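You operate a simulated robot arm through the tools that you are given. There is no shell and no other tool. Be economical: measure what you need, move in short steps, check, and stop when the job is done.

You are at the controls of a simulated robot arm. One attempt, no reset.

JOB
Fetch the yellow tape roll from the top of the shelf table and set it on the disc on the top of the long bench. Put the steel cup on the front table away on the third air stand shelf from the left. Take the brown tape roll and leave it on the top of the long bench. Turn the right number dial to 3. Turn the middle number dial to 7. Turn the left number dial to 6. Put the 3.2 spool from the top of the small table on the brown cardboard sheet there and the 2.5 spool on the top of the wooden table. Open the green box lid. Any order will do. Set down upright: steel cup, spool.

Only the result counts: the job must be done as asked and must still hold three seconds after the hand-in. Knocking over, shifting, dropping, spilling or breaking anything else fails it. A push-on lid holds only when it is set on centred and level and pressed home; a screw cap is set on level and turned clockwise until tight. Flat cloth is picked up by pressing the open fingertips on it (5 to 10 N) and closing them slowly along it; thin cloth reads only 2 to 8 mm in the jaws.

ROBOT AND FRAMES
A 6-joint arm with a four-finger gripper on a trunk, on a base that drives. Base frame: it is fixed to the floor where the robot stands at the start and does not move with it; the origin is under the middle of the robot, x ahead of it, y to its left, z up. Lengths are in m, angles in rad, forces in N, time in s.
With the tool pointing down near the work surface it reaches from about 0.42 to 0.92 m from the robot's upright axis, wherever it stands. Its first joint turns from -2.897 to 2.897 rad. Places, roughly: brown tape roll (10x10x3 cm) [0.4, -0.7, 0.8]; cardboard sheet (21x17x1 cm) [2.9, 7.7, 0.8]; disc [3, 0.25, 0.75]; green box lid [-2.1, 6.4, 0.8]; left number dial [2.8, 7, 0.9]; middle number dial [2.8, 6.5, 0.9]; right number dial [2.8, 6.1, 0.9]; spool [3, 7.75, 0.75]; steel cup (6x6x7 cm) [0, -1, 0.8]; third air stand shelf (17x18 cm) [-2.96, 8.38, 0.92]; top of the long bench [2.9, 1, 0.8]; top of the wooden table [3, 9.6, 0.8]; yellow tape roll (8x8x4 cm) [0.5, 0.2, 0.8]. Payload 3.43 kg.
Tool frame: the origin (TCP) lies between the finger pads and is the grasp point; the fingertips stand 0.03 m ahead of it; z points along the fingers, y is the line along which they close. Largest opening 0.12 m; the body of the gripper starts 0.085 m behind the TCP.
Orientation is that of the tool frame in the base frame, as a unit quaternion [w, x, y, z]. With the fingers straight down and closing along the base's y, the tool's x points along the base's -x, its y along +y and its z along -z.

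CONTROLS
- The arm moves only by the tool drive_tool. Its argument "motion" is a list of rows, each an object (a shift or turn left out is 0, a gripper value left out holds the last) with "xyz": the shift along the tool's x, y, z in units of 200 mm (1.0 is 200 mm), a list of three; "rotation": the turn, a rotation vector about the tool's x, y, z in units of 45 degrees (1.0 is 45 degrees), a list of three; "hand": the gripper command, from -1 (fully open) to 1 (shut), values between in proportion. In form: [{"xyz": [dx, dy, dz], "rotation": [rx, ry, rz], "hand": hand}, ...]. A call has 1 to 10 rows; each row is the pose to reach, as a shift and turn from the pose commanded when the call began, along the tool's axes at that moment. A call with a number of a shift or a turn outside -1 to 1 is refused whole. Each row takes 0.2 s and may step no farther than 0.05 m and 0.15 rad from the row before; otherwise, or with a gripper value out of range, the whole call is refused. Where a pose cannot be reached the arm comes as near as it can. A force on the tool above 40 N (or 10 N above the force at the start of the call, whichever is more), or a blocked arm, ends the call early, and 0.2 s more pass. Each finger halts on what it meets, pressing with about 26 N; the grip force reading is that of the motor and also rises with nothing between the fingers. The clock runs only during rows and for 0.2 s after the last one: add rows that repeat a pose to give the fingers time. It gives the time, the measured TCP pose, the force on the tool (base axes), the opening and the grip force at its end, in the units of the frame above (readings bear some noise), with the torque about the TCP (base axes, N m) and any sound that the robot's microphone picked up, and new pictures: "views" is both (left out), scene, wrist or none.
- Cameras (640 x 400 px; columns grow to the right, rows downward): "scene" is now at [0.0297, 0.1413, 1.4841]; the picture's right is [-0.74, -0.67, 0.00], its down [-0.52, 0.57, -0.64] and it looks along [0.43, -0.47, -0.77] (base axes); focal length 255 px, centre (320, 200). "wrist" rides on the gripper at [0.071, -0.017, -0.12] in the tool frame; the picture's right is [0.23, 0.97, 0.00], its down [-0.81, 0.19, -0.55] and it looks along [-0.54, 0.13, 0.83] (tool axes); focal length 275 px, centre (320, 200). There is no depth. A picture from a camera that has moved, and an enlarged one, comes with that camera's place and axes in the base frame and with its lens.
- lift_body(by): slides the trunk up (or, below 0, down) by that many m; the arm and the scene camera ride with it, the base frame stays. It gives what a move gives, with no picture.
- base_move(legs): drives the robot by 1 to 6 legs, each [ahead, left, turn to the left] in m, m and rad, along the robot's own axes; the way and the turn of a leg run together, so that a leg with both is an arc; at most 1.5 m and 3.142 rad a leg. The arm and the cameras ride along, it lands a little off, and it stops where it bumps. It gives what a move gives, and a new picture of the scene camera.
- pan_tilt(pan, tilt): turns the head with the scene camera to pan (to the left, within 2.094 rad either way) and tilt (down, from -0.506 to 1.204), counted from straight ahead of the robot. It gives what a move gives, and a new picture of the scene camera.
- close_up(camera, box): a new picture of the part [left, top, right, bottom] of that camera's present view, enlarged. It takes no simulated time.
- hand_in(): hands the job in; it is judged then, once.

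Go step by step. Nothing tells you exact positions but the pictures and the camera data: compare them with the known pose of the tool, close in by small moves and look again before you grip or let go. The budget is 207 turns and 260 pictures, counting those below and the enlarged ones. Unless the task says otherwise, let go and move clear before handing in.

The tools are called after "Emit:" as a command line: name --argument value ..., lists and objects as JSON in quotes. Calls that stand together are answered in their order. drive_tool: Moves the arm, as the interface text tells. Its arguments: {"type":"object","properties":{"motion":{"type":"array","items":{"type":"object","properties":{"xyz":{"type":"array","items":{"type":"number"}},"rotation":{"type":"array","items":{"type":"number"}},"hand":{"type":"number"}}}},"views":{"type":"string","enum":["both","scene","wrist","none"]}},"required":["motion"]} The other tools are called the same way: lift_body (by) slides the trunk up or down; base_move (legs) drives the base; pan_tilt (pan, tilt) turns the head that bears the scene camera; close_up (camera, box) takes an enlarged picture of a part of a camera's view; hand_in () hands the job in.

At the start:

```text
time: 0.0
eef_pos: [0.3627, -0.364, 1.0565]
orientation: [-0.001, -0.001, 1.0, 0.0]
force: [-0.8, 0.3, 0.5]
ft_torque: [0.03, -0.03, -0.01]
gripper_width: 0.12
finger_force: 0.0
trunk travel left (down, up): [-0.075, 0.465]
robot x, y, heading: [-0.0009, -0.0015, 0.004]
head pan, tilt: [-0.838, 0.88]
```

scene: 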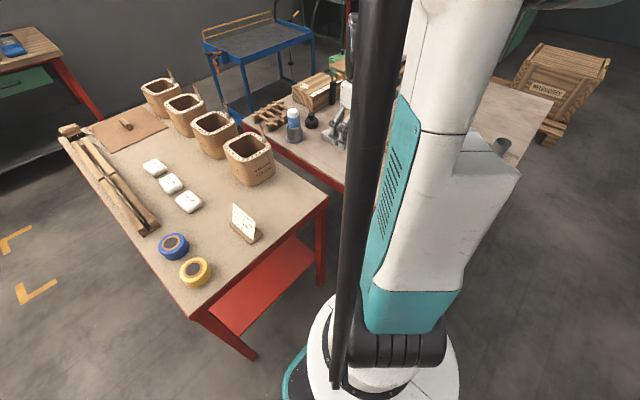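
wrist: 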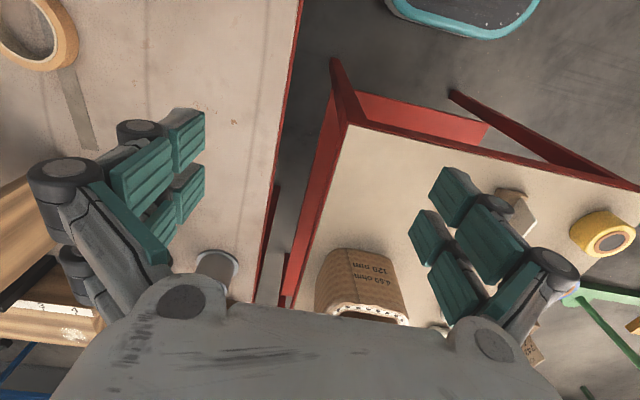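

The yellow roll appears to be near (0.51, 0.15), with a blue roll about 13 cm beyond it. I'll swing the arm over it first, then look.

Emit:
drive_tool --motion '[{"xyz": [-0.12, 0.17, 0]}, {"xyz": [-0.24, 0.34, 0]}, {"xyz": [-0.36, 0.51, 0]}, {"xyz": [-0.48, 0.68, 0]}, {"xyz": [-0.6, 0.84, 0]}, {"xyz": [-0.7, 1.0, 0]}]' --views "none"

Emit:
drive_tool --motion '[{"xyz": [0, 0.25, 0]}, {"xyz": [0, 0.5, 0]}, {"xyz": [0, 0.75, 0]}, {"xyz": [0, 1.0, 0]}]' --views "none"

Emit:
drive_tool --motion '[{"xyz": [0, 0.2, 0]}, {"xyz": [0, 0.4, 0]}, {"xyz": [0, 0.6, 0]}]' --views "both"

```text
time: 1.4
eef_pos: [0.5062, -0.1639, 1.0549]
orientation: [0.0, 0.0, 1.0, 0.0]
force: [0.5, -0.2, -0.6]
ft_torque: [0.03, 0.02, -0.05]
gripper_width: 0.1199
finger_force: 0.0
trunk travel left (down, up): [-0.075, 0.465]
robot x, y, heading: [-0.0, 0.002, -0.0]
head pan, tilt: [-0.838, 0.88]
```

```text
time: 2.4
eef_pos: [0.5034, 0.0353, 1.0584]
orientation: [0.0, -0.001, 1.0, 0.0]
force: [-1.4, -0.5, -0.3]
ft_torque: [0.02, 0.0, -0.01]
gripper_width: 0.1201
finger_force: 0.0
trunk travel left (down, up): [-0.075, 0.465]
robot x, y, heading: [-0.0018, -0.0015, 0.0]
head pan, tilt: [-0.838, 0.88]
```

```text
time: 3.2
eef_pos: [0.5013, 0.1571, 1.0573]
orientation: [0.0, 0.0, 1.0, 0.0]
force: [0.1, -0.2, 0.1]
ft_torque: [0.02, -0.06, -0.03]
gripper_width: 0.12
finger_force: 0.0
trunk travel left (down, up): [-0.075, 0.465]
robot x, y, heading: [-0.0006, 0.0025, 0.002]
head pan, tilt: [-0.838, 0.88]
camera scene: at [0.0298, 0.1415, 1.4841], right [-0.74, -0.67, 0.0], down [-0.52, 0.57, -0.64], along [0.43, -0.47, -0.77], focal length 255 px, centre (320, 200)
camera wrist: at [0.4309, 0.1404, 1.179], right [-0.23, 0.97, 0.0], down [0.81, 0.19, 0.55], along [0.54, 0.13, -0.83], focal length 275 px, centre (320, 200)
```

scene: 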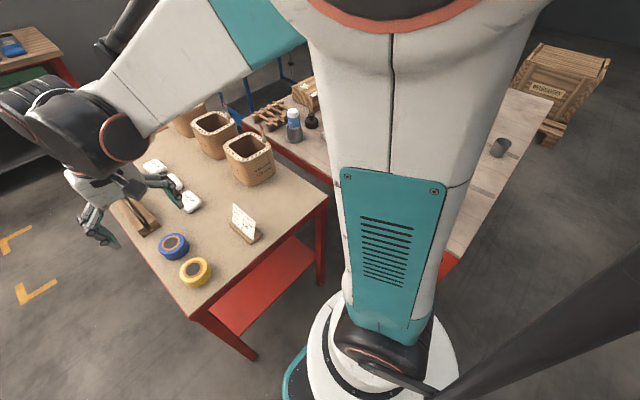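
wrist: 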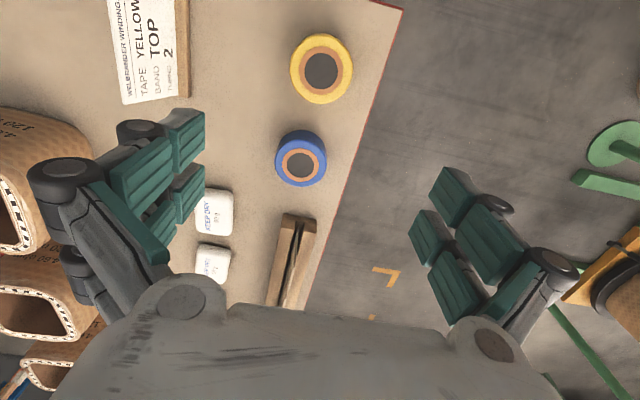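

The wrist view puts the yellow roll at about (0.48, 0.154), with its top near z 0.82. I'll descend partway and check again.

Emit:
drive_tool --motion '[{"xyz": [0.1, -0.01, 0.15]}, {"xyz": [0.1, -0.01, 0.35]}, {"xyz": [0.1, -0.01, 0.55]}, {"xyz": [0.1, -0.01, 0.7]}]' --views "wrist"

```text
time: 4.2
eef_pos: [0.483, 0.1544, 0.9181]
orientation: [0.0, 0.001, 1.0, 0.0]
force: [-0.5, -0.3, -0.6]
ft_torque: [0.0, 0.0, 0.02]
gripper_width: 0.1198
finger_force: 0.0
trunk travel left (down, up): [-0.075, 0.465]
robot x, y, heading: [-0.0012, -0.0006, -0.001]
head pan, tilt: [-0.838, 0.88]
camera wrist: at [0.4116, 0.1379, 1.0398], right [-0.23, 0.97, 0.0], down [0.81, 0.19, 0.55], along [0.54, 0.13, -0.83], focal length 275 px, centre (320, 200)
```

wrist: 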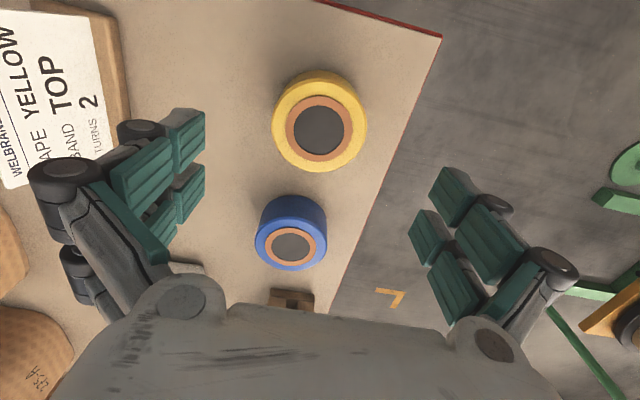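

The roll is centred at about (0.487, 0.156), with its top near 0.814. I'll descend and grip it.

Emit:
drive_tool --motion '[{"xyz": [-0.02, 0.01, 0.2]}, {"xyz": [-0.02, 0.01, 0.4]}, {"xyz": [-0.02, 0.01, 0.53]}, {"xyz": [-0.02, 0.01, 0.53], "hand": 1}, {"xyz": [-0.02, 0.01, 0.53], "hand": 1}, {"xyz": [-0.02, 0.01, 0.53], "hand": 1}]' --views "wrist"

```text
time: 5.2
eef_pos: [0.486, 0.1522, 0.8145]
orientation: [0.003, 0.0, 1.0, 0.0]
force: [5.0, -3.1, 66.0]
ft_torque: [-0.19, 0.84, 0.24]
gripper_width: 0.1099
finger_force: 45.1
trunk travel left (down, up): [-0.075, 0.465]
robot x, y, heading: [-0.0012, -0.0018, 0.001]
head pan, tilt: [-0.838, 0.88]
stopped in row 4: the force on the tool passed its limit at 51 N (the readings are from after the stop); the commanded pose is now the measured one
camera wrist: at [0.4143, 0.1361, 0.9359], right [-0.23, 0.97, 0.0], down [0.81, 0.19, 0.56], along [0.54, 0.13, -0.83], focal length 275 px, centre (320, 200)
```

wrist: 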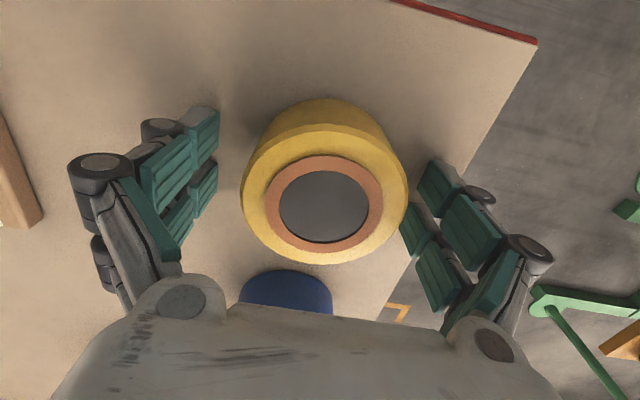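

The tips touched the table at TCP z 0.8145. I'll rise 12 mm and close there.

Emit:
drive_tool --motion '[{"xyz": [0, 0.02, -0.06], "hand": 0.0}, {"xyz": [0, 0.02, -0.06], "hand": 1}, {"xyz": [0, 0.02, -0.06], "hand": 1}, {"xyz": [0, 0.02, -0.06], "hand": 1}, {"xyz": [0, 0.02, -0.06], "hand": 1}]' --views "wrist"

```text
time: 5.7
eef_pos: [0.4849, 0.1565, 0.8279]
orientation: [0.002, 0.0, 1.0, 0.0]
force: [0.1, -1.8, 73.5]
ft_torque: [0.13, 1.09, 0.26]
gripper_width: 0.0707
finger_force: 45.3
trunk travel left (down, up): [-0.075, 0.465]
robot x, y, heading: [-0.0007, 0.0012, 0.004]
head pan, tilt: [-0.838, 0.88]
stopped in row 2: the force on the tool passed its limit at 80 N (the readings are from after the stop); the commanded pose is now the measured one
camera wrist: at [0.4127, 0.1398, 0.9479], right [-0.23, 0.97, 0.0], down [0.81, 0.19, 0.56], along [0.54, 0.13, -0.83], focal length 275 px, centre (320, 200)
```

wrist: 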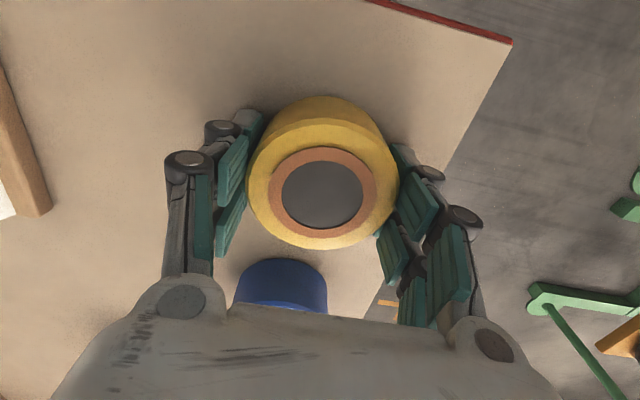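

The jaws stopped at 7 cm on the roll, but the swinging tips are pressing on the table. I'll rise slowly with the jaws held shut.

Emit:
drive_tool --motion '[{"xyz": [0, 0, -0.04], "hand": 1}, {"xyz": [0, 0, -0.05], "hand": 1}, {"xyz": [0, 0, -0.05], "hand": 1}]' --views "wrist"

```text
time: 6.5
eef_pos: [0.4886, 0.1584, 0.8338]
orientation: [0.0, 0.0, 1.0, -0.001]
force: [-0.2, 0.6, -1.9]
ft_torque: [0.02, -0.03, 0.0]
gripper_width: 0.0709
finger_force: 25.9
trunk travel left (down, up): [-0.075, 0.465]
robot x, y, heading: [-0.0049, -0.0015, 0.001]
head pan, tilt: [-0.838, 0.88]
camera wrist: at [0.4165, 0.1411, 0.9546], right [-0.23, 0.97, 0.0], down [0.81, 0.19, 0.55], along [0.54, 0.13, -0.83], focal length 275 px, centre (320, 200)
```

wrist: 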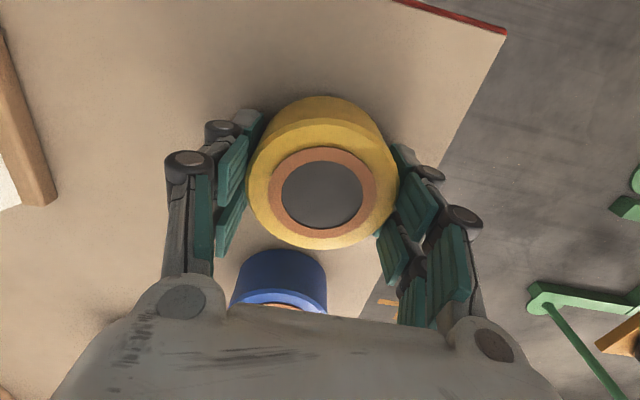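

The roll is held. I'll lift it, then look to the left with the head to plan the drive.

Emit:
drive_tool --motion '[{"xyz": [0, 0, -0.2]}, {"xyz": [0, 0, -0.4]}, {"xyz": [0, 0, -0.6]}, {"xyz": [0, 0, -0.8]}, {"xyz": [0, 0, -1.0]}]' --views "none"

Emit:
pan_tilt --pan 0.3 --tilt 0.45

Emit:
pan_tilt --pan 1.3 --tilt 0.4

```text
time: 7.7
eef_pos: [0.4892, 0.1578, 1.0362]
orientation: [0.002, 0.001, 1.0, -0.001]
force: [1.1, 0.0, 0.4]
ft_torque: [-0.04, 0.02, 0.01]
gripper_width: 0.0
finger_force: 26.6
trunk travel left (down, up): [-0.075, 0.465]
robot x, y, heading: [0.0027, 0.002, 0.003]
head pan, tilt: [-0.838, 0.88]
```

```text
time: 9.1
eef_pos: [0.4897, 0.1588, 1.0345]
orientation: [0.0, 0.0, 1.0, 0.0]
force: [-0.1, 0.2, -0.2]
ft_torque: [0.0, 0.01, -0.02]
gripper_width: 0.0
finger_force: 26.4
trunk travel left (down, up): [-0.075, 0.465]
robot x, y, heading: [0.0016, 0.0008, 0.001]
head pan, tilt: [0.3, 0.45]
camera scene: at [0.0678, 0.1765, 1.5193], right [-0.24, -0.97, 0.0], down [-0.44, 0.11, -0.89], along [0.87, -0.22, -0.45], focal length 255 px, centre (320, 200)
```

scene: 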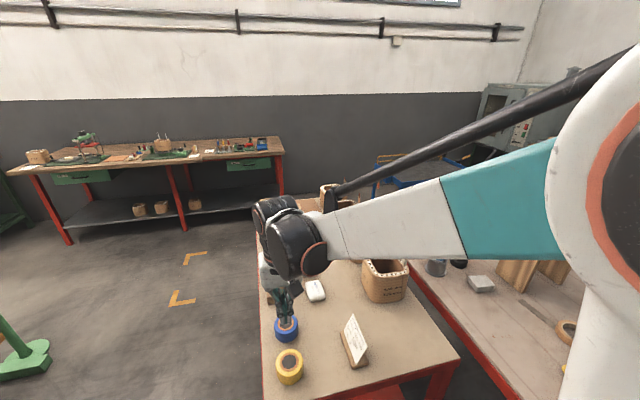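

```text
time: 10.3
eef_pos: [0.4903, 0.1594, 1.0354]
orientation: [0.002, -0.001, 1.0, -0.001]
force: [-0.2, -0.6, 0.1]
ft_torque: [-0.03, 0.0, 0.0]
gripper_width: 0.0
finger_force: 26.3
trunk travel left (down, up): [-0.075, 0.465]
robot x, y, heading: [0.0, 0.0016, -0.007]
head pan, tilt: [1.3, 0.4]
camera scene: at [0.0686, 0.1771, 1.5234], right [-0.23, -0.97, 0.0], down [-0.4, 0.1, -0.91], along [0.89, -0.21, -0.41], focal length 255 px, centre (320, 200)
```

scene: 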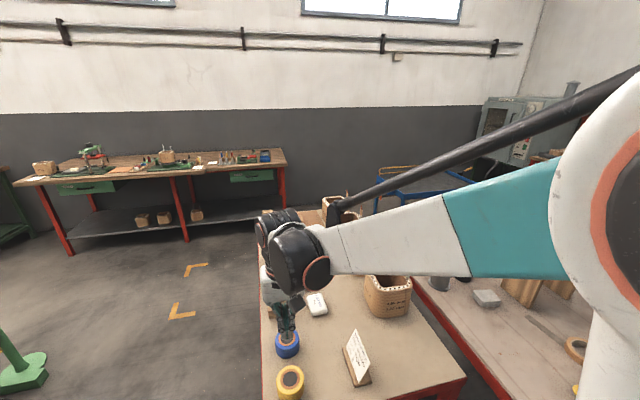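

The roll slipped out during the lift and seems to be back on the table. The jaws were at 7.1 cm on an 8 cm roll, so the grip was off-centre. I'll open and measure again.

Emit:
drive_tool --motion '[{"xyz": [0.1, 0, 0.1], "hand": -1}, {"xyz": [0.1, 0, 0.2], "hand": -1}, {"xyz": [0.1, 0, 0.3], "hand": -1}, {"xyz": [0.1, 0, 0.4], "hand": -1}, {"xyz": [0.1, 0, 0.4], "hand": -1}]' --views "both"

Emit:
close_up --camera "wrist" --box '[220, 20, 420, 145]'

```text
time: 11.5
eef_pos: [0.4674, 0.1564, 0.9531]
orientation: [0.001, 0.0, 1.0, -0.001]
force: [-0.2, 0.2, -0.5]
ft_torque: [0.01, 0.01, 0.02]
gripper_width: 0.12
finger_force: 0.0
trunk travel left (down, up): [-0.075, 0.465]
robot x, y, heading: [0.0028, -0.0016, -0.001]
head pan, tilt: [1.3, 0.4]
camera scene: at [0.0043, 0.2877, 1.5254], right [0.96, -0.27, 0.0], down [-0.11, -0.37, -0.92], along [0.25, 0.89, -0.39], focal length 255 px, centre (320, 200)
camera wrist: at [0.3952, 0.14, 1.0749], right [-0.23, 0.97, 0.0], down [0.81, 0.19, 0.55], along [0.54, 0.13, -0.83], focal length 275 px, centre (320, 200)
```

scene: 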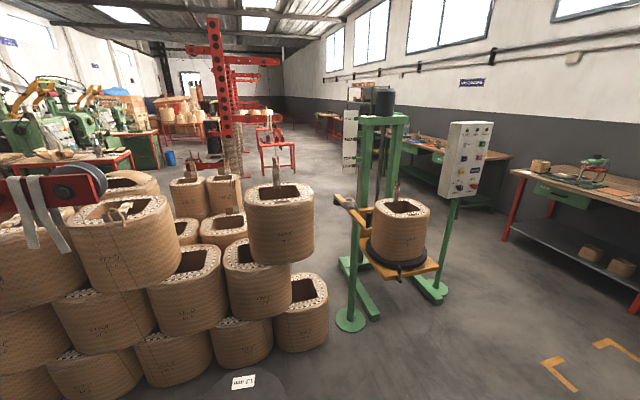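
wrist: 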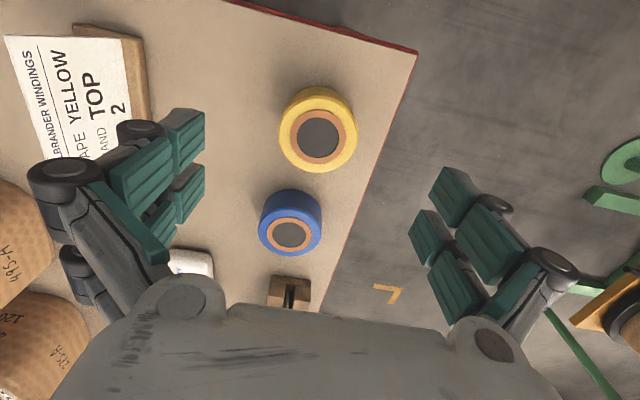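

```text
3.20 times, centred on (320, 82) of wrist
camera zoom: at [0.3952, 0.14, 1.0749], right [-0.23, 0.97, 0.0], down [0.81, 0.19, 0.55], along [0.54, 0.13, -0.83], focal length 881 px, centre (320, 576)
```

zoom: 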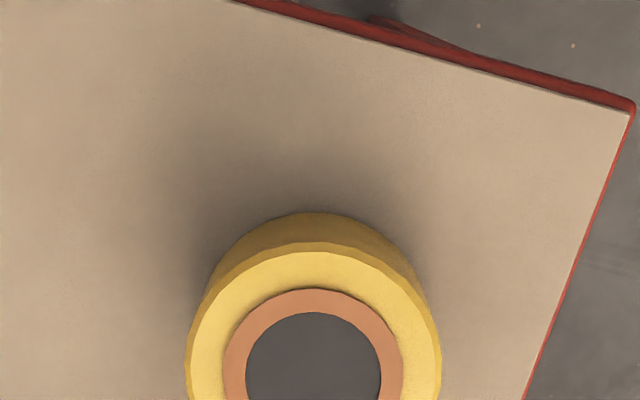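

Comparing views, the roll fits a diameter of about 7.1 cm, a centre near (0.481, 0.160), a table at z≈0.80 and a roll top at 0.84. I'll regrip there at TCP z 0.834 and lift gently.

Emit:
drive_tool --motion '[{"xyz": [-0.068, 0.018, 0.2], "hand": -1}, {"xyz": [-0.068, 0.018, 0.4]}, {"xyz": [-0.068, 0.018, 0.585]}, {"xyz": [-0.068, 0.018, 0.585]}, {"xyz": [-0.068, 0.018, 0.585], "hand": -0.5}]' --views "wrist"

```text
time: 12.7
eef_pos: [0.4793, 0.1605, 0.8341]
orientation: [0.002, 0.0, 1.0, -0.001]
force: [0.0, 0.8, 0.9]
ft_torque: [0.01, 0.03, -0.03]
gripper_width: 0.0897
finger_force: 0.0
trunk travel left (down, up): [-0.075, 0.465]
robot x, y, heading: [0.002, -0.0018, 0.005]
head pan, tilt: [1.3, 0.4]
camera wrist: at [0.408, 0.1438, 0.9565], right [-0.23, 0.97, 0.0], down [0.81, 0.19, 0.55], along [0.54, 0.13, -0.83], focal length 275 px, centre (320, 200)
```

wrist: 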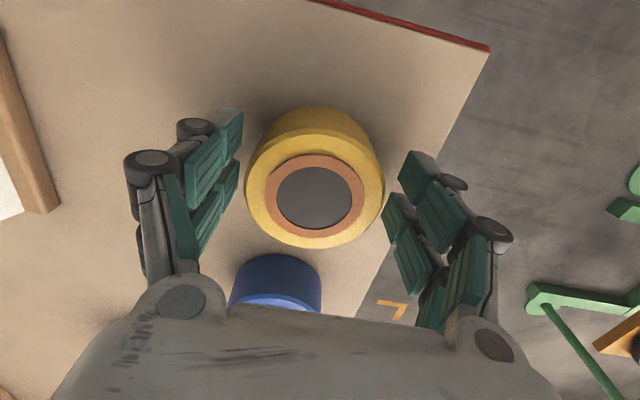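

The roll is well centred between the pads, so I'll close and then lift a little.

Emit:
drive_tool --motion '[{"xyz": [-0.015, -0.005, 0], "hand": 0}, {"xyz": [-0.015, -0.005, 0], "hand": 1}, {"xyz": [-0.015, -0.005, 0], "hand": 1}, {"xyz": [-0.015, -0.005, 0], "hand": 1}, {"xyz": [-0.015, -0.005, -0.03], "hand": 1}, {"xyz": [-0.015, -0.005, -0.06], "hand": 1}, {"xyz": [-0.015, -0.005, -0.1], "hand": 1}, {"xyz": [-0.015, -0.005, -0.15], "hand": 1}]' --views "wrist"

```text
time: 14.5
eef_pos: [0.4831, 0.1587, 0.8654]
orientation: [0.0, 0.0, 1.0, -0.001]
force: [0.4, 0.7, -0.9]
ft_torque: [0.0, 0.01, -0.01]
gripper_width: 0.0705
finger_force: 26.1
trunk travel left (down, up): [-0.075, 0.465]
robot x, y, heading: [-0.001, 0.0004, 0.001]
head pan, tilt: [1.3, 0.4]
camera wrist: at [0.4114, 0.1423, 0.9874], right [-0.23, 0.97, 0.0], down [0.81, 0.19, 0.55], along [0.54, 0.13, -0.83], focal length 275 px, centre (320, 200)
```

wrist: 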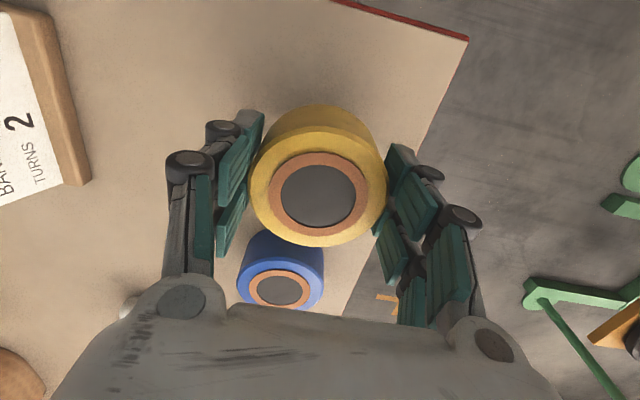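

The roll is held and lifted 3 cm. I'll keep lifting gently while watching the jaw width.

Emit:
drive_tool --motion '[{"xyz": [0, 0, -0.08], "hand": 1}, {"xyz": [0, 0, -0.18], "hand": 1}, {"xyz": [0, 0, -0.3], "hand": 1}, {"xyz": [0, 0, -0.42], "hand": 1}, {"xyz": [0, 0, -0.54], "hand": 1}, {"xyz": [0, 0, -0.66], "hand": 1}, {"xyz": [0, 0, -0.78], "hand": 1}, {"xyz": [0, 0, -0.9], "hand": 1}, {"xyz": [0, 0, -1.0], "hand": 1}]' --views "none"

Emit:
pan_tilt --pan 0.6 --tilt 0.7

```text
time: 16.5
eef_pos: [0.4822, 0.1593, 1.0668]
orientation: [0.001, 0.0, 1.0, -0.001]
force: [0.5, 0.7, -1.7]
ft_torque: [-0.03, 0.04, -0.02]
gripper_width: 0.0706
finger_force: 25.4
trunk travel left (down, up): [-0.075, 0.465]
robot x, y, heading: [0.0006, 0.0043, -0.002]
head pan, tilt: [1.3, 0.4]
```

```text
time: 17.6
eef_pos: [0.4823, 0.1587, 1.0666]
orientation: [0.001, 0.0, 1.0, -0.001]
force: [-0.1, -0.7, -1.8]
ft_torque: [-0.02, 0.0, 0.0]
gripper_width: 0.0704
finger_force: 26.0
trunk travel left (down, up): [-0.075, 0.465]
robot x, y, heading: [0.0007, -0.0064, 0.001]
head pan, tilt: [0.6, 0.7]
camera scene: at [0.0489, 0.2466, 1.4986], right [0.57, -0.82, 0.0], down [-0.53, -0.36, -0.77], along [0.63, 0.43, -0.64], focal length 255 px, centre (320, 200)
```

scene: 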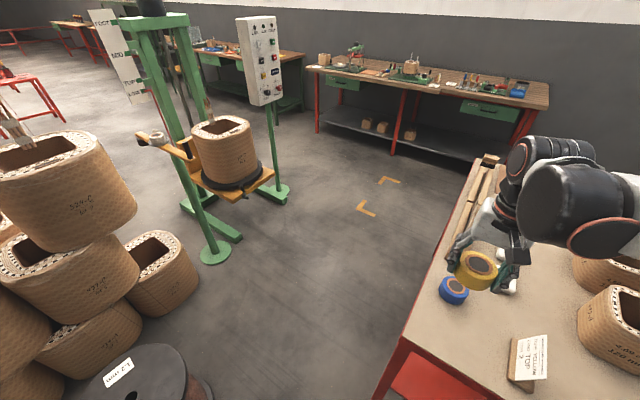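

The roll is secure at the travel height. The gap between the shelf table (left edge y≈0.22) and the green stand (y≈1.5) is clear, so I'll drive through it toward the long bench.

Emit:
base_move --legs '[[0, 0.35, 0], [0.5, 0.4, 0], [1.3, 0, 0]]'

Emit:
pan_tilt --pan -0.5 --tilt 0.6

```text
time: 29.3
eef_pos: [2.3086, 0.8659, 1.0657]
orientation: [0.001, 0.019, 1.0, -0.001]
force: [-0.2, -0.1, -1.1]
ft_torque: [-0.02, 0.01, -0.01]
gripper_width: 0.0706
finger_force: 26.2
trunk travel left (down, up): [-0.075, 0.465]
robot x, y, heading: [1.8234, 0.7225, -0.04]
head pan, tilt: [0.6, 0.7]
camera scene: at [1.879, 0.9678, 1.4985], right [0.53, -0.85, 0.0], down [-0.54, -0.34, -0.76], along [0.65, 0.41, -0.64], focal length 255 px, centre (320, 200)
```

scene: 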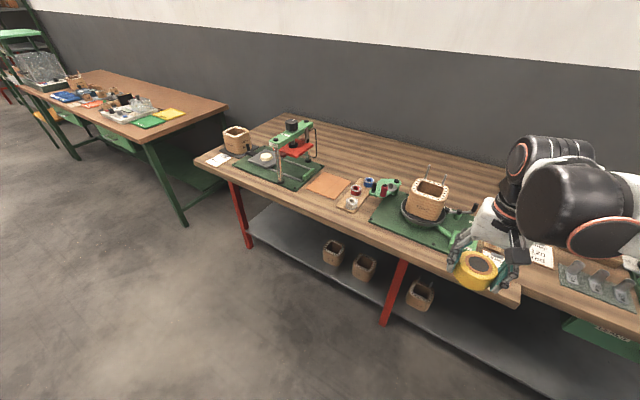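

```text
time: 30.6
eef_pos: [2.3095, 0.8643, 1.0656]
orientation: [0.001, 0.018, 1.0, -0.001]
force: [0.0, 0.9, -0.5]
ft_torque: [0.02, -0.02, 0.04]
gripper_width: 0.0704
finger_force: 25.6
trunk travel left (down, up): [-0.075, 0.465]
robot x, y, heading: [1.8202, 0.7267, -0.037]
head pan, tilt: [-0.499, 0.6]
camera scene: at [1.8938, 0.928, 1.5028], right [0.07, -1.0, 0.0], down [-0.6, -0.04, -0.8], along [0.79, 0.05, -0.61], focal length 255 px, centre (320, 200)
```

scene: 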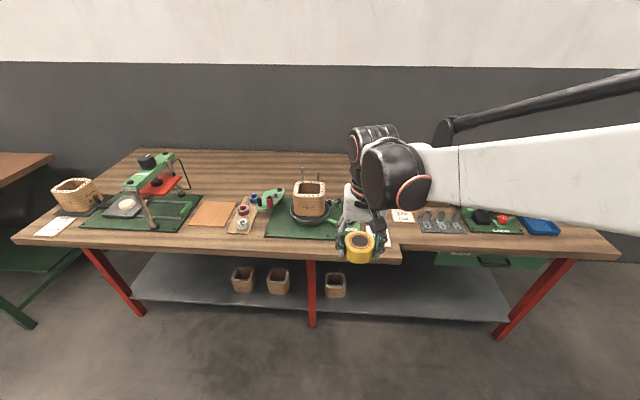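

The bench edge is at x≈2.51 and the blue disc is probably at its right end. I'll drive sideways to y≈0.27, then close in.

Emit:
base_move --legs '[[0, -0.45, 0.04], [0.33, 0, 0]]'

Emit:
drive_tool --motion '[{"xyz": [0, 0, 0], "hand": 1}]' --views "both"

```text
time: 35.1
eef_pos: [2.6316, 0.4341, 1.0659]
orientation: [0.003, 0.004, 1.0, -0.001]
force: [0.2, -0.2, -1.0]
ft_torque: [-0.03, -0.01, 0.0]
gripper_width: 0.0706
finger_force: 25.4
trunk travel left (down, up): [-0.075, 0.465]
robot x, y, heading: [2.1497, 0.2769, -0.004]
head pan, tilt: [-0.499, 0.6]
camera scene: at [2.2145, 0.4852, 1.5046], right [0.1, -1.0, 0.0], down [-0.59, -0.06, -0.81], along [0.8, 0.08, -0.59], focal length 255 px, centre (320, 200)
```

scene: 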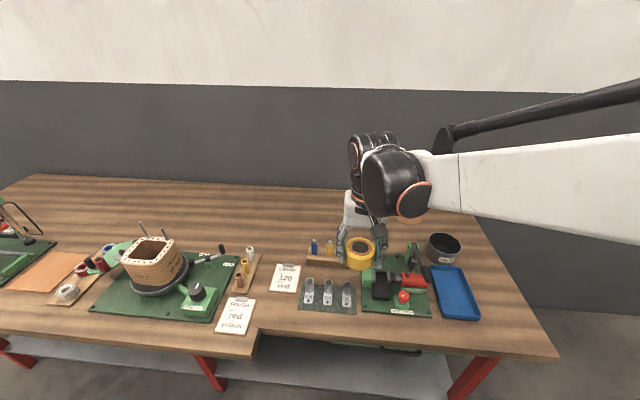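

```text
time: 35.5
eef_pos: [2.6308, 0.4338, 1.0662]
orientation: [0.002, 0.005, 1.0, 0.0]
force: [0.1, 0.8, -1.0]
ft_torque: [-0.01, 0.03, 0.0]
gripper_width: 0.0704
finger_force: 25.9
trunk travel left (down, up): [-0.075, 0.465]
robot x, y, heading: [2.1479, 0.278, -0.011]
head pan, tilt: [-0.499, 0.6]
camera scene: at [2.2145, 0.485, 1.5047], right [0.09, -1.0, 0.0], down [-0.59, -0.06, -0.81], along [0.81, 0.08, -0.59], focal length 255 px, centre (320, 200)
camera wrist: at [2.559, 0.4175, 1.1874], right [-0.22, 0.97, 0.0], down [0.81, 0.19, 0.55], along [0.54, 0.12, -0.83], focal length 275 px, centre (320, 200)
```

scene: 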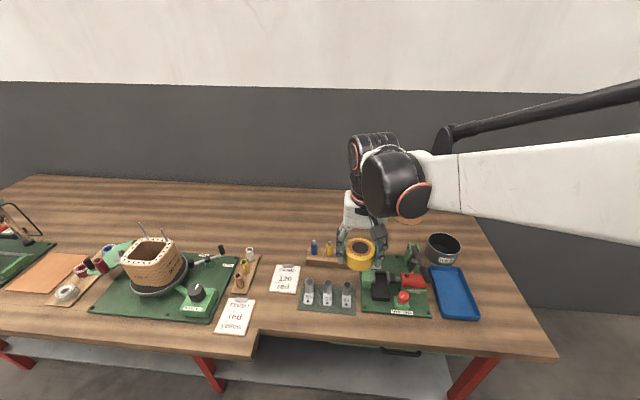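
wrist: 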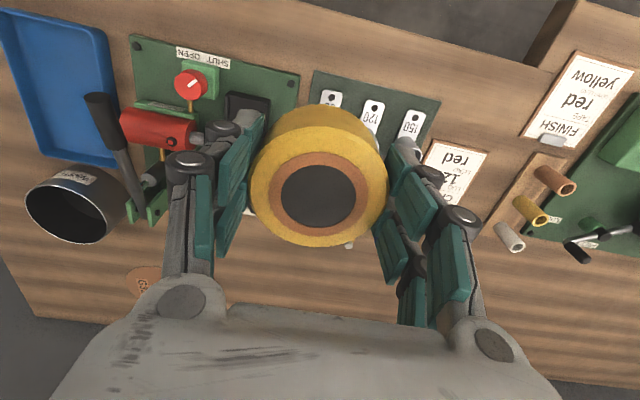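

There is a small orange-brown disc near the far right of the bench. I'll move over there to see it clearly.

Emit:
drive_tool --motion '[{"xyz": [-0.2, -0.1, 0], "hand": 1}, {"xyz": [-0.4, -0.2, 0], "hand": 1}, {"xyz": [-0.6, -0.3, 0], "hand": 1}, {"xyz": [-0.8, -0.4, 0], "hand": 1}, {"xyz": [-1.0, -0.5, 0], "hand": 1}]' --views "both"

```text
time: 36.7
eef_pos: [2.832, 0.3338, 1.0664]
orientation: [0.002, 0.004, 1.0, -0.001]
force: [-0.8, 0.5, -0.6]
ft_torque: [0.01, -0.03, 0.0]
gripper_width: 0.0703
finger_force: 26.3
trunk travel left (down, up): [-0.075, 0.465]
robot x, y, heading: [2.1454, 0.2791, -0.007]
head pan, tilt: [-0.499, 0.6]
camera scene: at [2.2052, 0.4337, 1.5071], right [-0.49, -0.87, 0.0], down [-0.49, 0.27, -0.82], along [0.72, -0.4, -0.57], focal length 255 px, centre (320, 200)
camera wrist: at [2.7611, 0.3171, 1.1881], right [-0.22, 0.97, 0.0], down [0.81, 0.19, 0.55], along [0.54, 0.12, -0.83], focal length 275 px, centre (320, 200)
```

scene: 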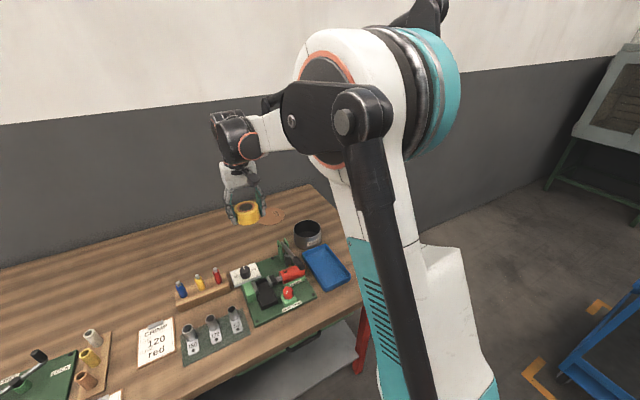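
wrist: 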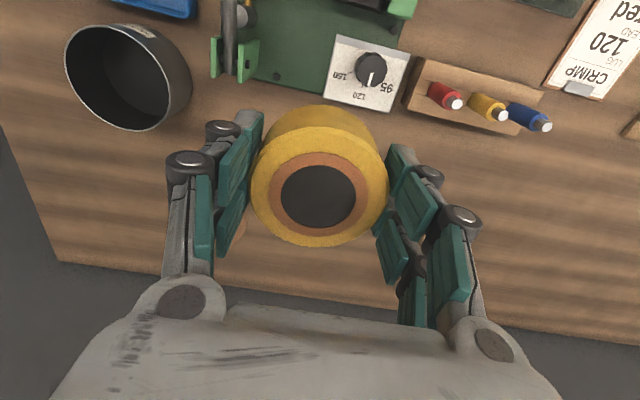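

The disc is at about (3.09, 0.17), just out of reach. I'll move the base ahead and right by 0.1 m.

Emit:
base_move --legs '[[0, -0.1, 0.005], [0.1, 0, 0]]'

Emit:
close_up --camera "scene" --box '[180, 140, 340, 240]'

Emit:
drive_tool --motion '[{"xyz": [0, 0, 0], "hand": 1}]' --views "wrist"

```text
time: 38.6
eef_pos: [2.9302, 0.2296, 1.067]
orientation: [0.001, 0.002, 1.0, -0.001]
force: [-0.2, 0.7, -0.7]
ft_torque: [-0.03, 0.0, -0.01]
gripper_width: 0.0704
finger_force: 25.5
trunk travel left (down, up): [-0.075, 0.465]
robot x, y, heading: [2.2453, 0.1727, -0.007]
head pan, tilt: [-0.499, 0.6]
camera scene: at [2.3036, 0.3287, 1.5071], right [-0.48, -0.88, 0.0], down [-0.49, 0.27, -0.82], along [0.72, -0.4, -0.57], focal length 255 px, centre (320, 200)
```

scene: 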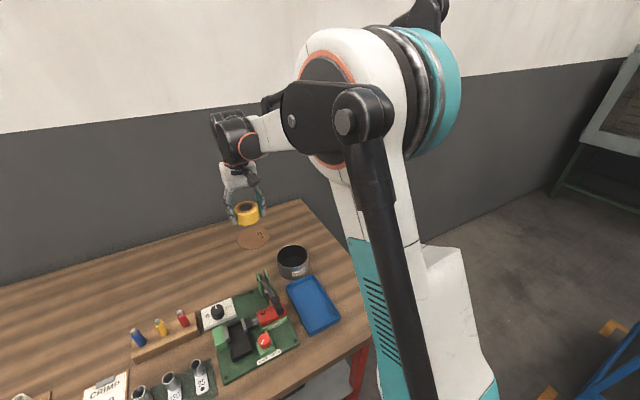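

```text
4.00 times, centred on (260, 190) of scene
camera zoom: at [2.3036, 0.3287, 1.5071], right [-0.48, -0.88, 0.0], down [-0.49, 0.27, -0.82], along [0.72, -0.4, -0.57], focal length 1018 px, centre (560, 240)
```

zoom: 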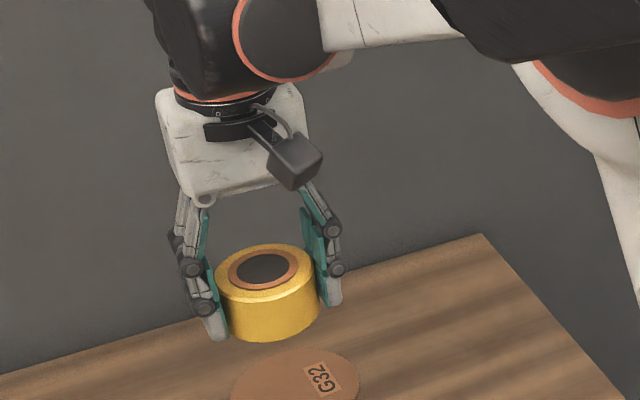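

```text
time: 39.0
eef_pos: [2.9315, 0.2297, 1.0679]
orientation: [0.002, 0.002, 1.0, -0.002]
force: [-0.1, -1.3, -0.4]
ft_torque: [-0.02, -0.07, 0.02]
gripper_width: 0.0705
finger_force: 26.2
trunk travel left (down, up): [-0.075, 0.465]
robot x, y, heading: [2.2443, 0.1742, -0.008]
head pan, tilt: [-0.499, 0.6]
camera wrist: at [2.8587, 0.2133, 1.1883], right [-0.22, 0.97, 0.0], down [0.81, 0.19, 0.56], along [0.54, 0.12, -0.83], focal length 275 px, centre (320, 200)
```

wrist: 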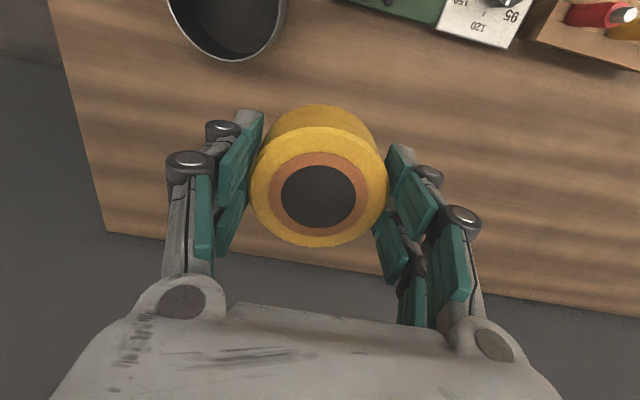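

Emit:
close_up --camera "scene" --box '[190, 190, 310, 265]'

```text
5.33 times, centred on (250, 228) of scene
camera zoom: at [2.3031, 0.3287, 1.5072], right [-0.48, -0.88, 0.0], down [-0.49, 0.27, -0.83], along [0.72, -0.4, -0.56], focal length 1358 px, centre (693, 53)
```

zoom: 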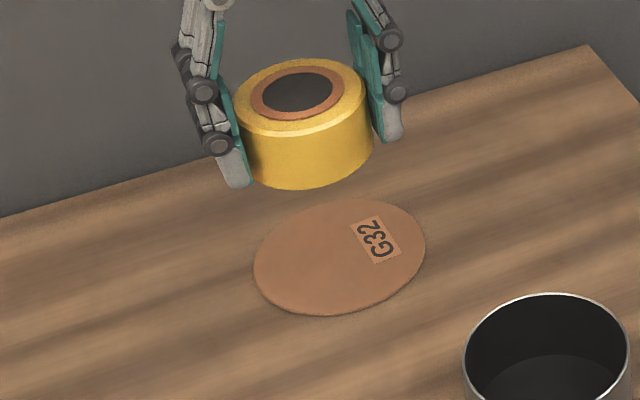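

The disc centre is at about (3.094, 0.195) on a bench at z≈0.80. I'll move above it and part-way down.

Emit:
drive_tool --motion '[{"xyz": [-0.2, -0.045, 0], "hand": 1}, {"xyz": [-0.4, -0.09, 0], "hand": 1}, {"xyz": [-0.6, -0.13, 0], "hand": 1}, {"xyz": [-0.815, -0.175, 0.05], "hand": 1}, {"xyz": [-0.815, -0.175, 0.25], "hand": 1}, {"xyz": [-0.815, -0.175, 0.45], "hand": 1}, {"xyz": [-0.815, -0.175, 0.65], "hand": 1}, {"xyz": [-0.815, -0.175, 0.85], "hand": 1}, {"xyz": [-0.815, -0.175, 0.95], "hand": 1}]' --views "wrist"

Emit:
close_up --camera "scene" --box '[190, 170, 350, 270]'

```text
time: 41.0
eef_pos: [3.0966, 0.1939, 0.876]
orientation: [0.001, 0.002, 1.0, -0.001]
force: [0.2, -0.5, -1.8]
ft_torque: [0.02, 0.04, 0.02]
gripper_width: 0.0706
finger_force: 26.1
trunk travel left (down, up): [-0.075, 0.465]
robot x, y, heading: [2.2473, 0.1742, -0.002]
head pan, tilt: [-0.499, 0.6]
camera wrist: at [3.0234, 0.178, 0.9974], right [-0.22, 0.97, 0.0], down [0.81, 0.19, 0.55], along [0.54, 0.12, -0.83], focal length 275 px, centre (320, 200)
```

wrist: 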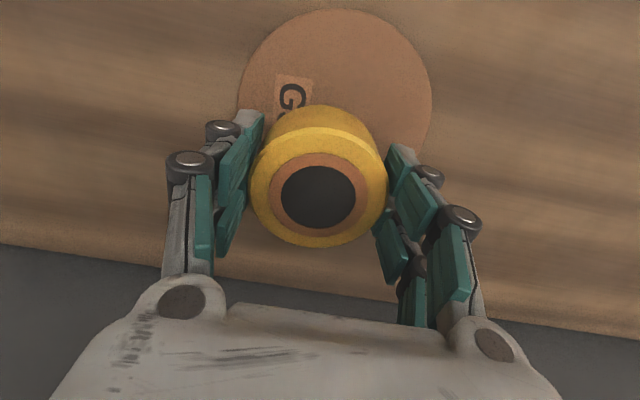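

```text
4.00 times, centred on (270, 220) of scene
camera zoom: at [2.3038, 0.3287, 1.5072], right [-0.48, -0.88, 0.0], down [-0.49, 0.27, -0.82], along [0.72, -0.4, -0.57], focal length 1018 px, centre (520, 120)
```

zoom: 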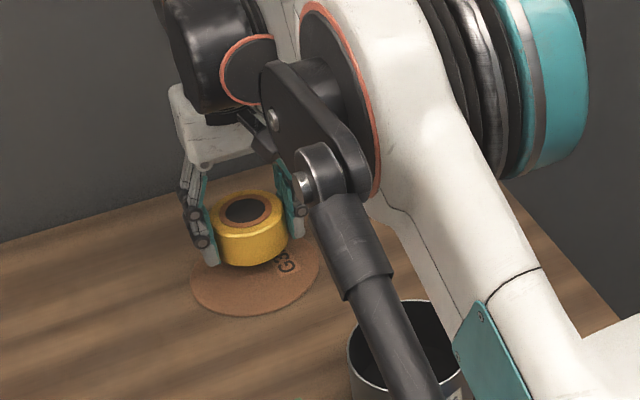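

The roll is about 1 cm beyond the disc centre. I'll correct that and lower it gently.

Emit:
drive_tool --motion '[{"xyz": [0.05, 0.02, 0.05], "hand": 1}, {"xyz": [0.05, 0.02, 0.11], "hand": 1}, {"xyz": [0.05, 0.02, 0.15], "hand": 1}, {"xyz": [0.05, 0.02, 0.175], "hand": 1}, {"xyz": [0.05, 0.02, 0.19], "hand": 1}, {"xyz": [0.05, 0.02, 0.19], "hand": 1}]' --views "wrist"

```text
time: 42.0
eef_pos: [3.0864, 0.1983, 0.8497]
orientation: [0.003, 0.002, 1.0, 0.0]
force: [-4.7, 1.1, 24.4]
ft_torque: [0.12, 0.31, 0.02]
gripper_width: 0.071
finger_force: 26.1
trunk travel left (down, up): [-0.075, 0.465]
robot x, y, heading: [2.2468, 0.1729, -0.003]
head pan, tilt: [-0.499, 0.6]
stopped in row 4: the force on the tool passed its limit at 48 N (the readings are from after the stop); the commanded pose is now the measured one
camera wrist: at [3.0132, 0.1812, 0.9704], right [-0.22, 0.97, 0.0], down [0.81, 0.19, 0.56], along [0.54, 0.12, -0.83], focal length 275 px, centre (320, 200)
```

wrist: 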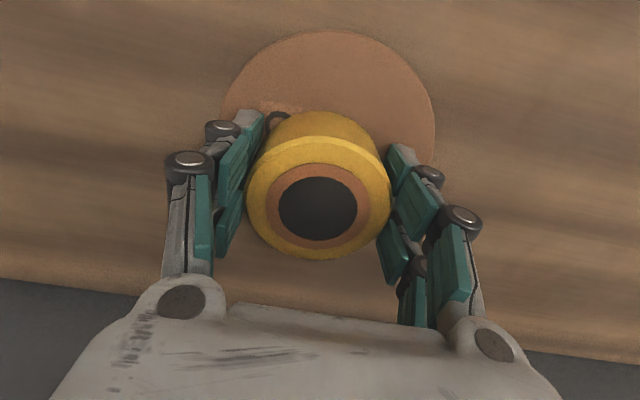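

The roll has made contact on the disc, centred. I'll release it and rise.

Emit:
drive_tool --motion '[{"xyz": [0, 0, -0.005], "hand": 0.4}, {"xyz": [0, 0, -0.005], "hand": 0}, {"xyz": [0, 0, -0.005], "hand": -0.6}, {"xyz": [0, 0, -0.005], "hand": -1}, {"xyz": [0, 0, -0.15], "hand": -1}, {"xyz": [0, 0, -0.35], "hand": -1}, {"xyz": [0, 0, -0.6], "hand": -1}, {"xyz": [0, 0, -0.8], "hand": -1}, {"xyz": [0, 0, -1.0], "hand": -1}]' --views "wrist"

```text
time: 44.0
eef_pos: [3.084, 0.1985, 1.0461]
orientation: [0.003, 0.003, 1.0, -0.001]
force: [0.1, 0.3, 0.7]
ft_torque: [-0.01, -0.01, -0.01]
gripper_width: 0.12
finger_force: 0.0
trunk travel left (down, up): [-0.075, 0.465]
robot x, y, heading: [2.2459, 0.1757, -0.008]
head pan, tilt: [-0.499, 0.6]
camera wrist: at [3.0113, 0.1801, 1.167], right [-0.23, 0.97, 0.0], down [0.81, 0.19, 0.56], along [0.54, 0.12, -0.83], focal length 275 px, centre (320, 200)
```

wrist: 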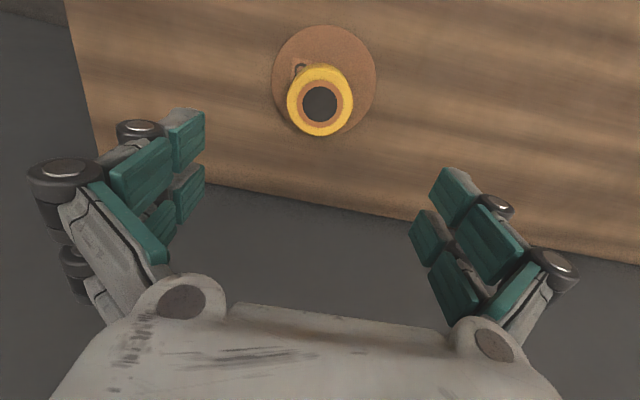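

The yellow roll sits within the disc. Next I'll retract the arm and drive back for the brown roll.

Emit:
drive_tool --motion '[{"xyz": [0.2, 0.05, -0.05]}, {"xyz": [0.4, 0.1, -0.1]}, {"xyz": [0.6, 0.15, -0.1]}, {"xyz": [0.8, 0.2, -0.1]}, {"xyz": [1.0, 0.25, -0.1]}]' --views "none"

Emit:
drive_tool --motion '[{"xyz": [0.2, 0.0, 0]}, {"xyz": [0.4, 0, 0]}, {"xyz": [0.6, 0, 0]}, {"xyz": [0.8, 0, 0]}]' --views "none"

Emit:
base_move --legs '[[-0.4, 0, 0.008], [0, 0.58, 0], [-1.35, 0, 0]]'

```text
time: 45.2
eef_pos: [2.8863, 0.2501, 1.0641]
orientation: [0.003, 0.003, 1.0, 0.0]
force: [0.5, -0.2, -0.3]
ft_torque: [0.04, 0.0, 0.01]
gripper_width: 0.1201
finger_force: 0.2
trunk travel left (down, up): [-0.075, 0.465]
robot x, y, heading: [2.246, 0.17, -0.003]
head pan, tilt: [-0.499, 0.6]
```

```text
time: 46.2
eef_pos: [2.7248, 0.2478, 1.0633]
orientation: [0.003, 0.002, 1.0, 0.0]
force: [-0.2, 0.6, 0.3]
ft_torque: [-0.02, -0.02, -0.01]
gripper_width: 0.12
finger_force: 0.0
trunk travel left (down, up): [-0.075, 0.465]
robot x, y, heading: [2.2466, 0.1749, -0.007]
head pan, tilt: [-0.499, 0.6]
```

```text
time: 58.1
eef_pos: [0.9162, 0.8154, 1.0623]
orientation: [0.003, -0.012, 1.0, 0.0]
force: [-0.6, 0.3, 0.2]
ft_torque: [0.02, 0.01, -0.01]
gripper_width: 0.1201
finger_force: 0.0
trunk travel left (down, up): [-0.075, 0.465]
robot x, y, heading: [0.4371, 0.7277, 0.024]
head pan, tilt: [-0.499, 0.6]
camera scene: at [0.4902, 0.8784, 1.5099], right [-0.52, -0.86, 0.0], down [-0.46, 0.28, -0.84], along [0.72, -0.43, -0.54], focal length 255 px, centre (320, 200)
```

scene: 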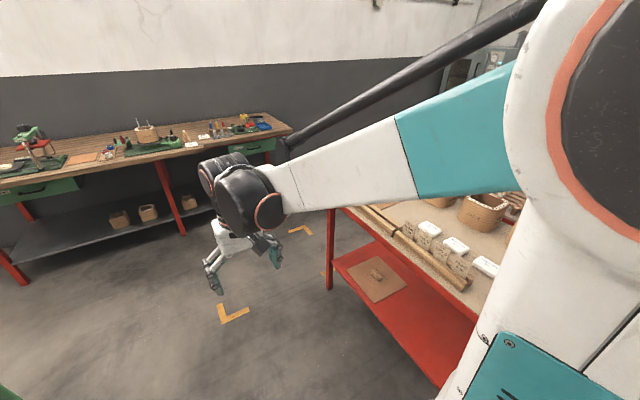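

I'm back at (0.44, 0.73). I'll return to the start spot, turn right to face the front table, and look.

Emit:
base_move --legs '[[-0.44, -0.38, -0.024], [0, -0.34, 0], [0, 0, -1.57]]'

Emit:
pan_tilt --pan 0.3 --tilt 0.8

```text
time: 67.0
eef_pos: [0.1006, -0.4645, 1.0634]
orientation: [0.002, 0.69, 0.724, -0.002]
force: [-0.3, 0.3, -0.6]
ft_torque: [0.02, 0.01, 0.02]
gripper_width: 0.1201
finger_force: 0.0
trunk travel left (down, up): [-0.075, 0.465]
robot x, y, heading: [-0.0037, 0.0058, -1.523]
head pan, tilt: [-0.499, 0.6]
camera scene: at [0.153, -0.0406, 1.5101], right [-0.87, 0.49, 0.0], down [0.26, 0.47, -0.84], along [-0.42, -0.73, -0.54], focal length 255 px, centre (320, 200)
```

scene: 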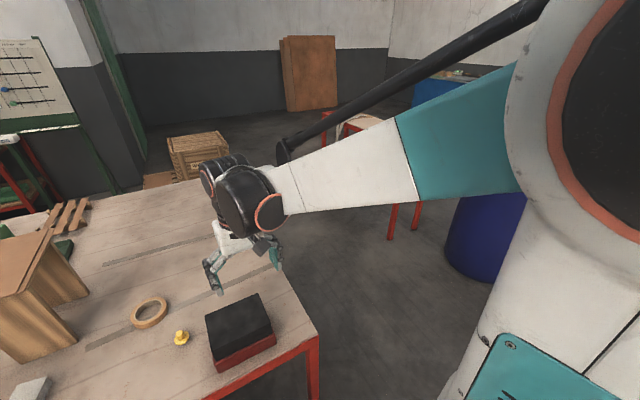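

```text
time: 68.1
eef_pos: [0.1017, -0.4641, 1.0634]
orientation: [0.002, 0.69, 0.724, -0.001]
force: [0.2, -0.4, -0.7]
ft_torque: [-0.01, 0.01, 0.01]
gripper_width: 0.1197
finger_force: 0.0
trunk travel left (down, up): [-0.075, 0.465]
robot x, y, heading: [0.0004, 0.0073, -1.524]
head pan, tilt: [0.3, 0.799]
camera scene: at [0.1532, -0.0406, 1.5097], right [-0.87, 0.49, 0.0], down [0.27, 0.47, -0.84], along [-0.41, -0.73, -0.54], focal length 255 px, centre (320, 200)
```

scene: 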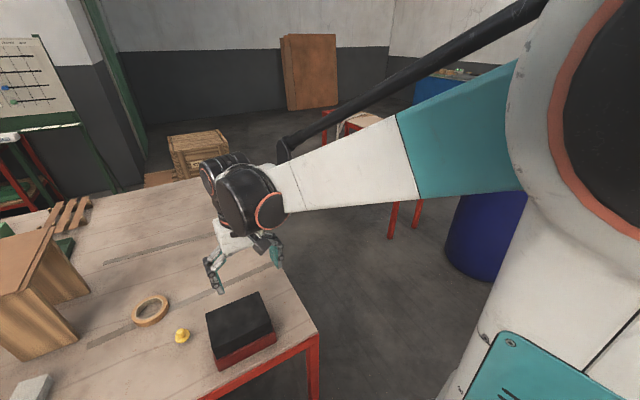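

The brown roll is at about (0.372, -0.69), with a black box beside it, and the cup is hidden behind the gripper. I'll move over the brown roll.

Emit:
drive_tool --motion '[{"xyz": [-0.15, 0.16, 0]}, {"xyz": [-0.3, 0.32, 0]}, {"xyz": [-0.45, 0.48, 0]}, {"xyz": [-0.6, 0.65, 0]}]' --views "none"

Emit:
drive_tool --motion '[{"xyz": [-0.15, 0.16, 0]}, {"xyz": [-0.3, 0.32, 0.1]}, {"xyz": [-0.45, 0.48, 0.2]}, {"xyz": [-0.55, 0.64, 0.3]}, {"xyz": [-0.55, 0.64, 0.4]}]' --views "both"

```text
time: 69.1
eef_pos: [0.2384, -0.5752, 1.0638]
orientation: [0.002, 0.69, 0.723, -0.002]
force: [0.7, 0.0, 0.4]
ft_torque: [0.0, -0.02, -0.01]
gripper_width: 0.1198
finger_force: 0.1
trunk travel left (down, up): [-0.075, 0.465]
robot x, y, heading: [-0.0018, 0.0109, -1.531]
head pan, tilt: [0.3, 0.799]
```

```text
time: 70.3
eef_pos: [0.3738, -0.6807, 0.9819]
orientation: [0.001, 0.691, 0.723, -0.002]
force: [-0.5, 0.5, -0.6]
ft_torque: [0.01, 0.02, 0.03]
gripper_width: 0.1198
finger_force: 0.1
trunk travel left (down, up): [-0.075, 0.465]
robot x, y, heading: [0.0022, 0.0117, -1.524]
head pan, tilt: [0.3, 0.799]
camera scene: at [0.2252, -0.0392, 1.4902], right [-0.94, -0.34, 0.0], down [-0.24, 0.67, -0.7], along [0.24, -0.66, -0.72], focal length 255 px, centre (320, 200)
camera wrist: at [0.3531, -0.6088, 1.1041], right [0.96, 0.28, 0.0], down [0.23, -0.8, 0.56], along [0.15, -0.54, -0.83], focal length 275 px, centre (320, 200)
```

scene: 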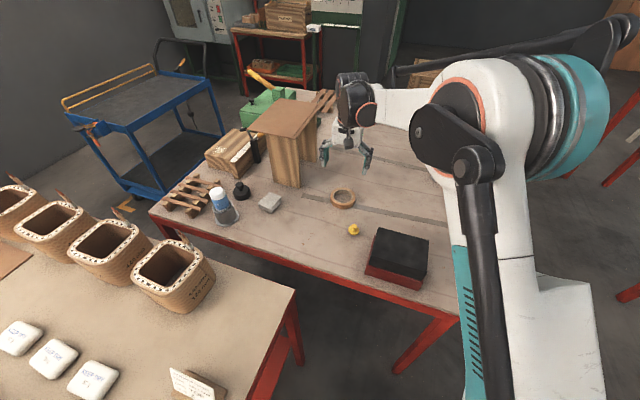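
wrist: 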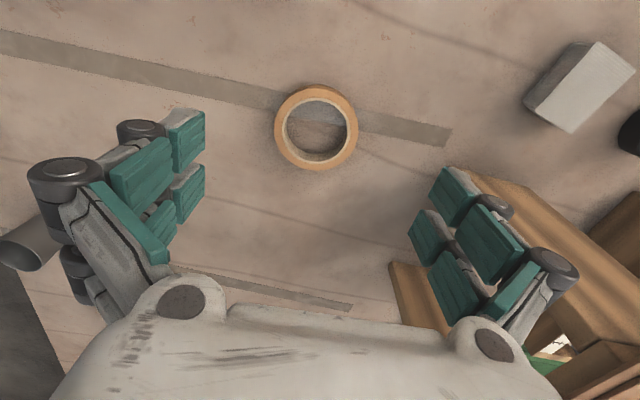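

The brown roll is at about (0.376, -0.708). I'll shift and descend for a closer look.

Emit:
drive_tool --motion '[{"xyz": [-0.07, 0.01, 0.1]}, {"xyz": [-0.14, 0.01, 0.2]}, {"xyz": [-0.14, 0.01, 0.4]}, {"xyz": [-0.14, 0.01, 0.52]}]' --views "wrist"

```text
time: 71.3
eef_pos: [0.3724, -0.7091, 0.878]
orientation: [0.002, 0.691, 0.723, -0.001]
force: [-0.7, -0.5, -0.8]
ft_torque: [0.02, 0.02, 0.0]
gripper_width: 0.12
finger_force: 0.0
trunk travel left (down, up): [-0.075, 0.465]
robot x, y, heading: [-0.0013, 0.0108, -1.525]
head pan, tilt: [0.3, 0.799]
camera wrist: at [0.353, -0.6385, 0.9988], right [0.96, 0.28, 0.0], down [0.23, -0.8, 0.56], along [0.15, -0.54, -0.83], focal length 275 px, centre (320, 200)
```

wrist: 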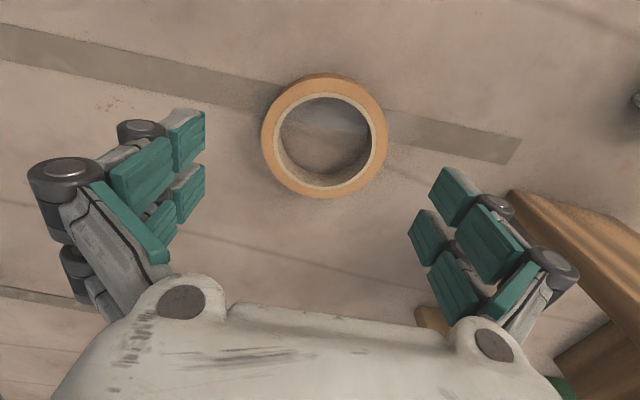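

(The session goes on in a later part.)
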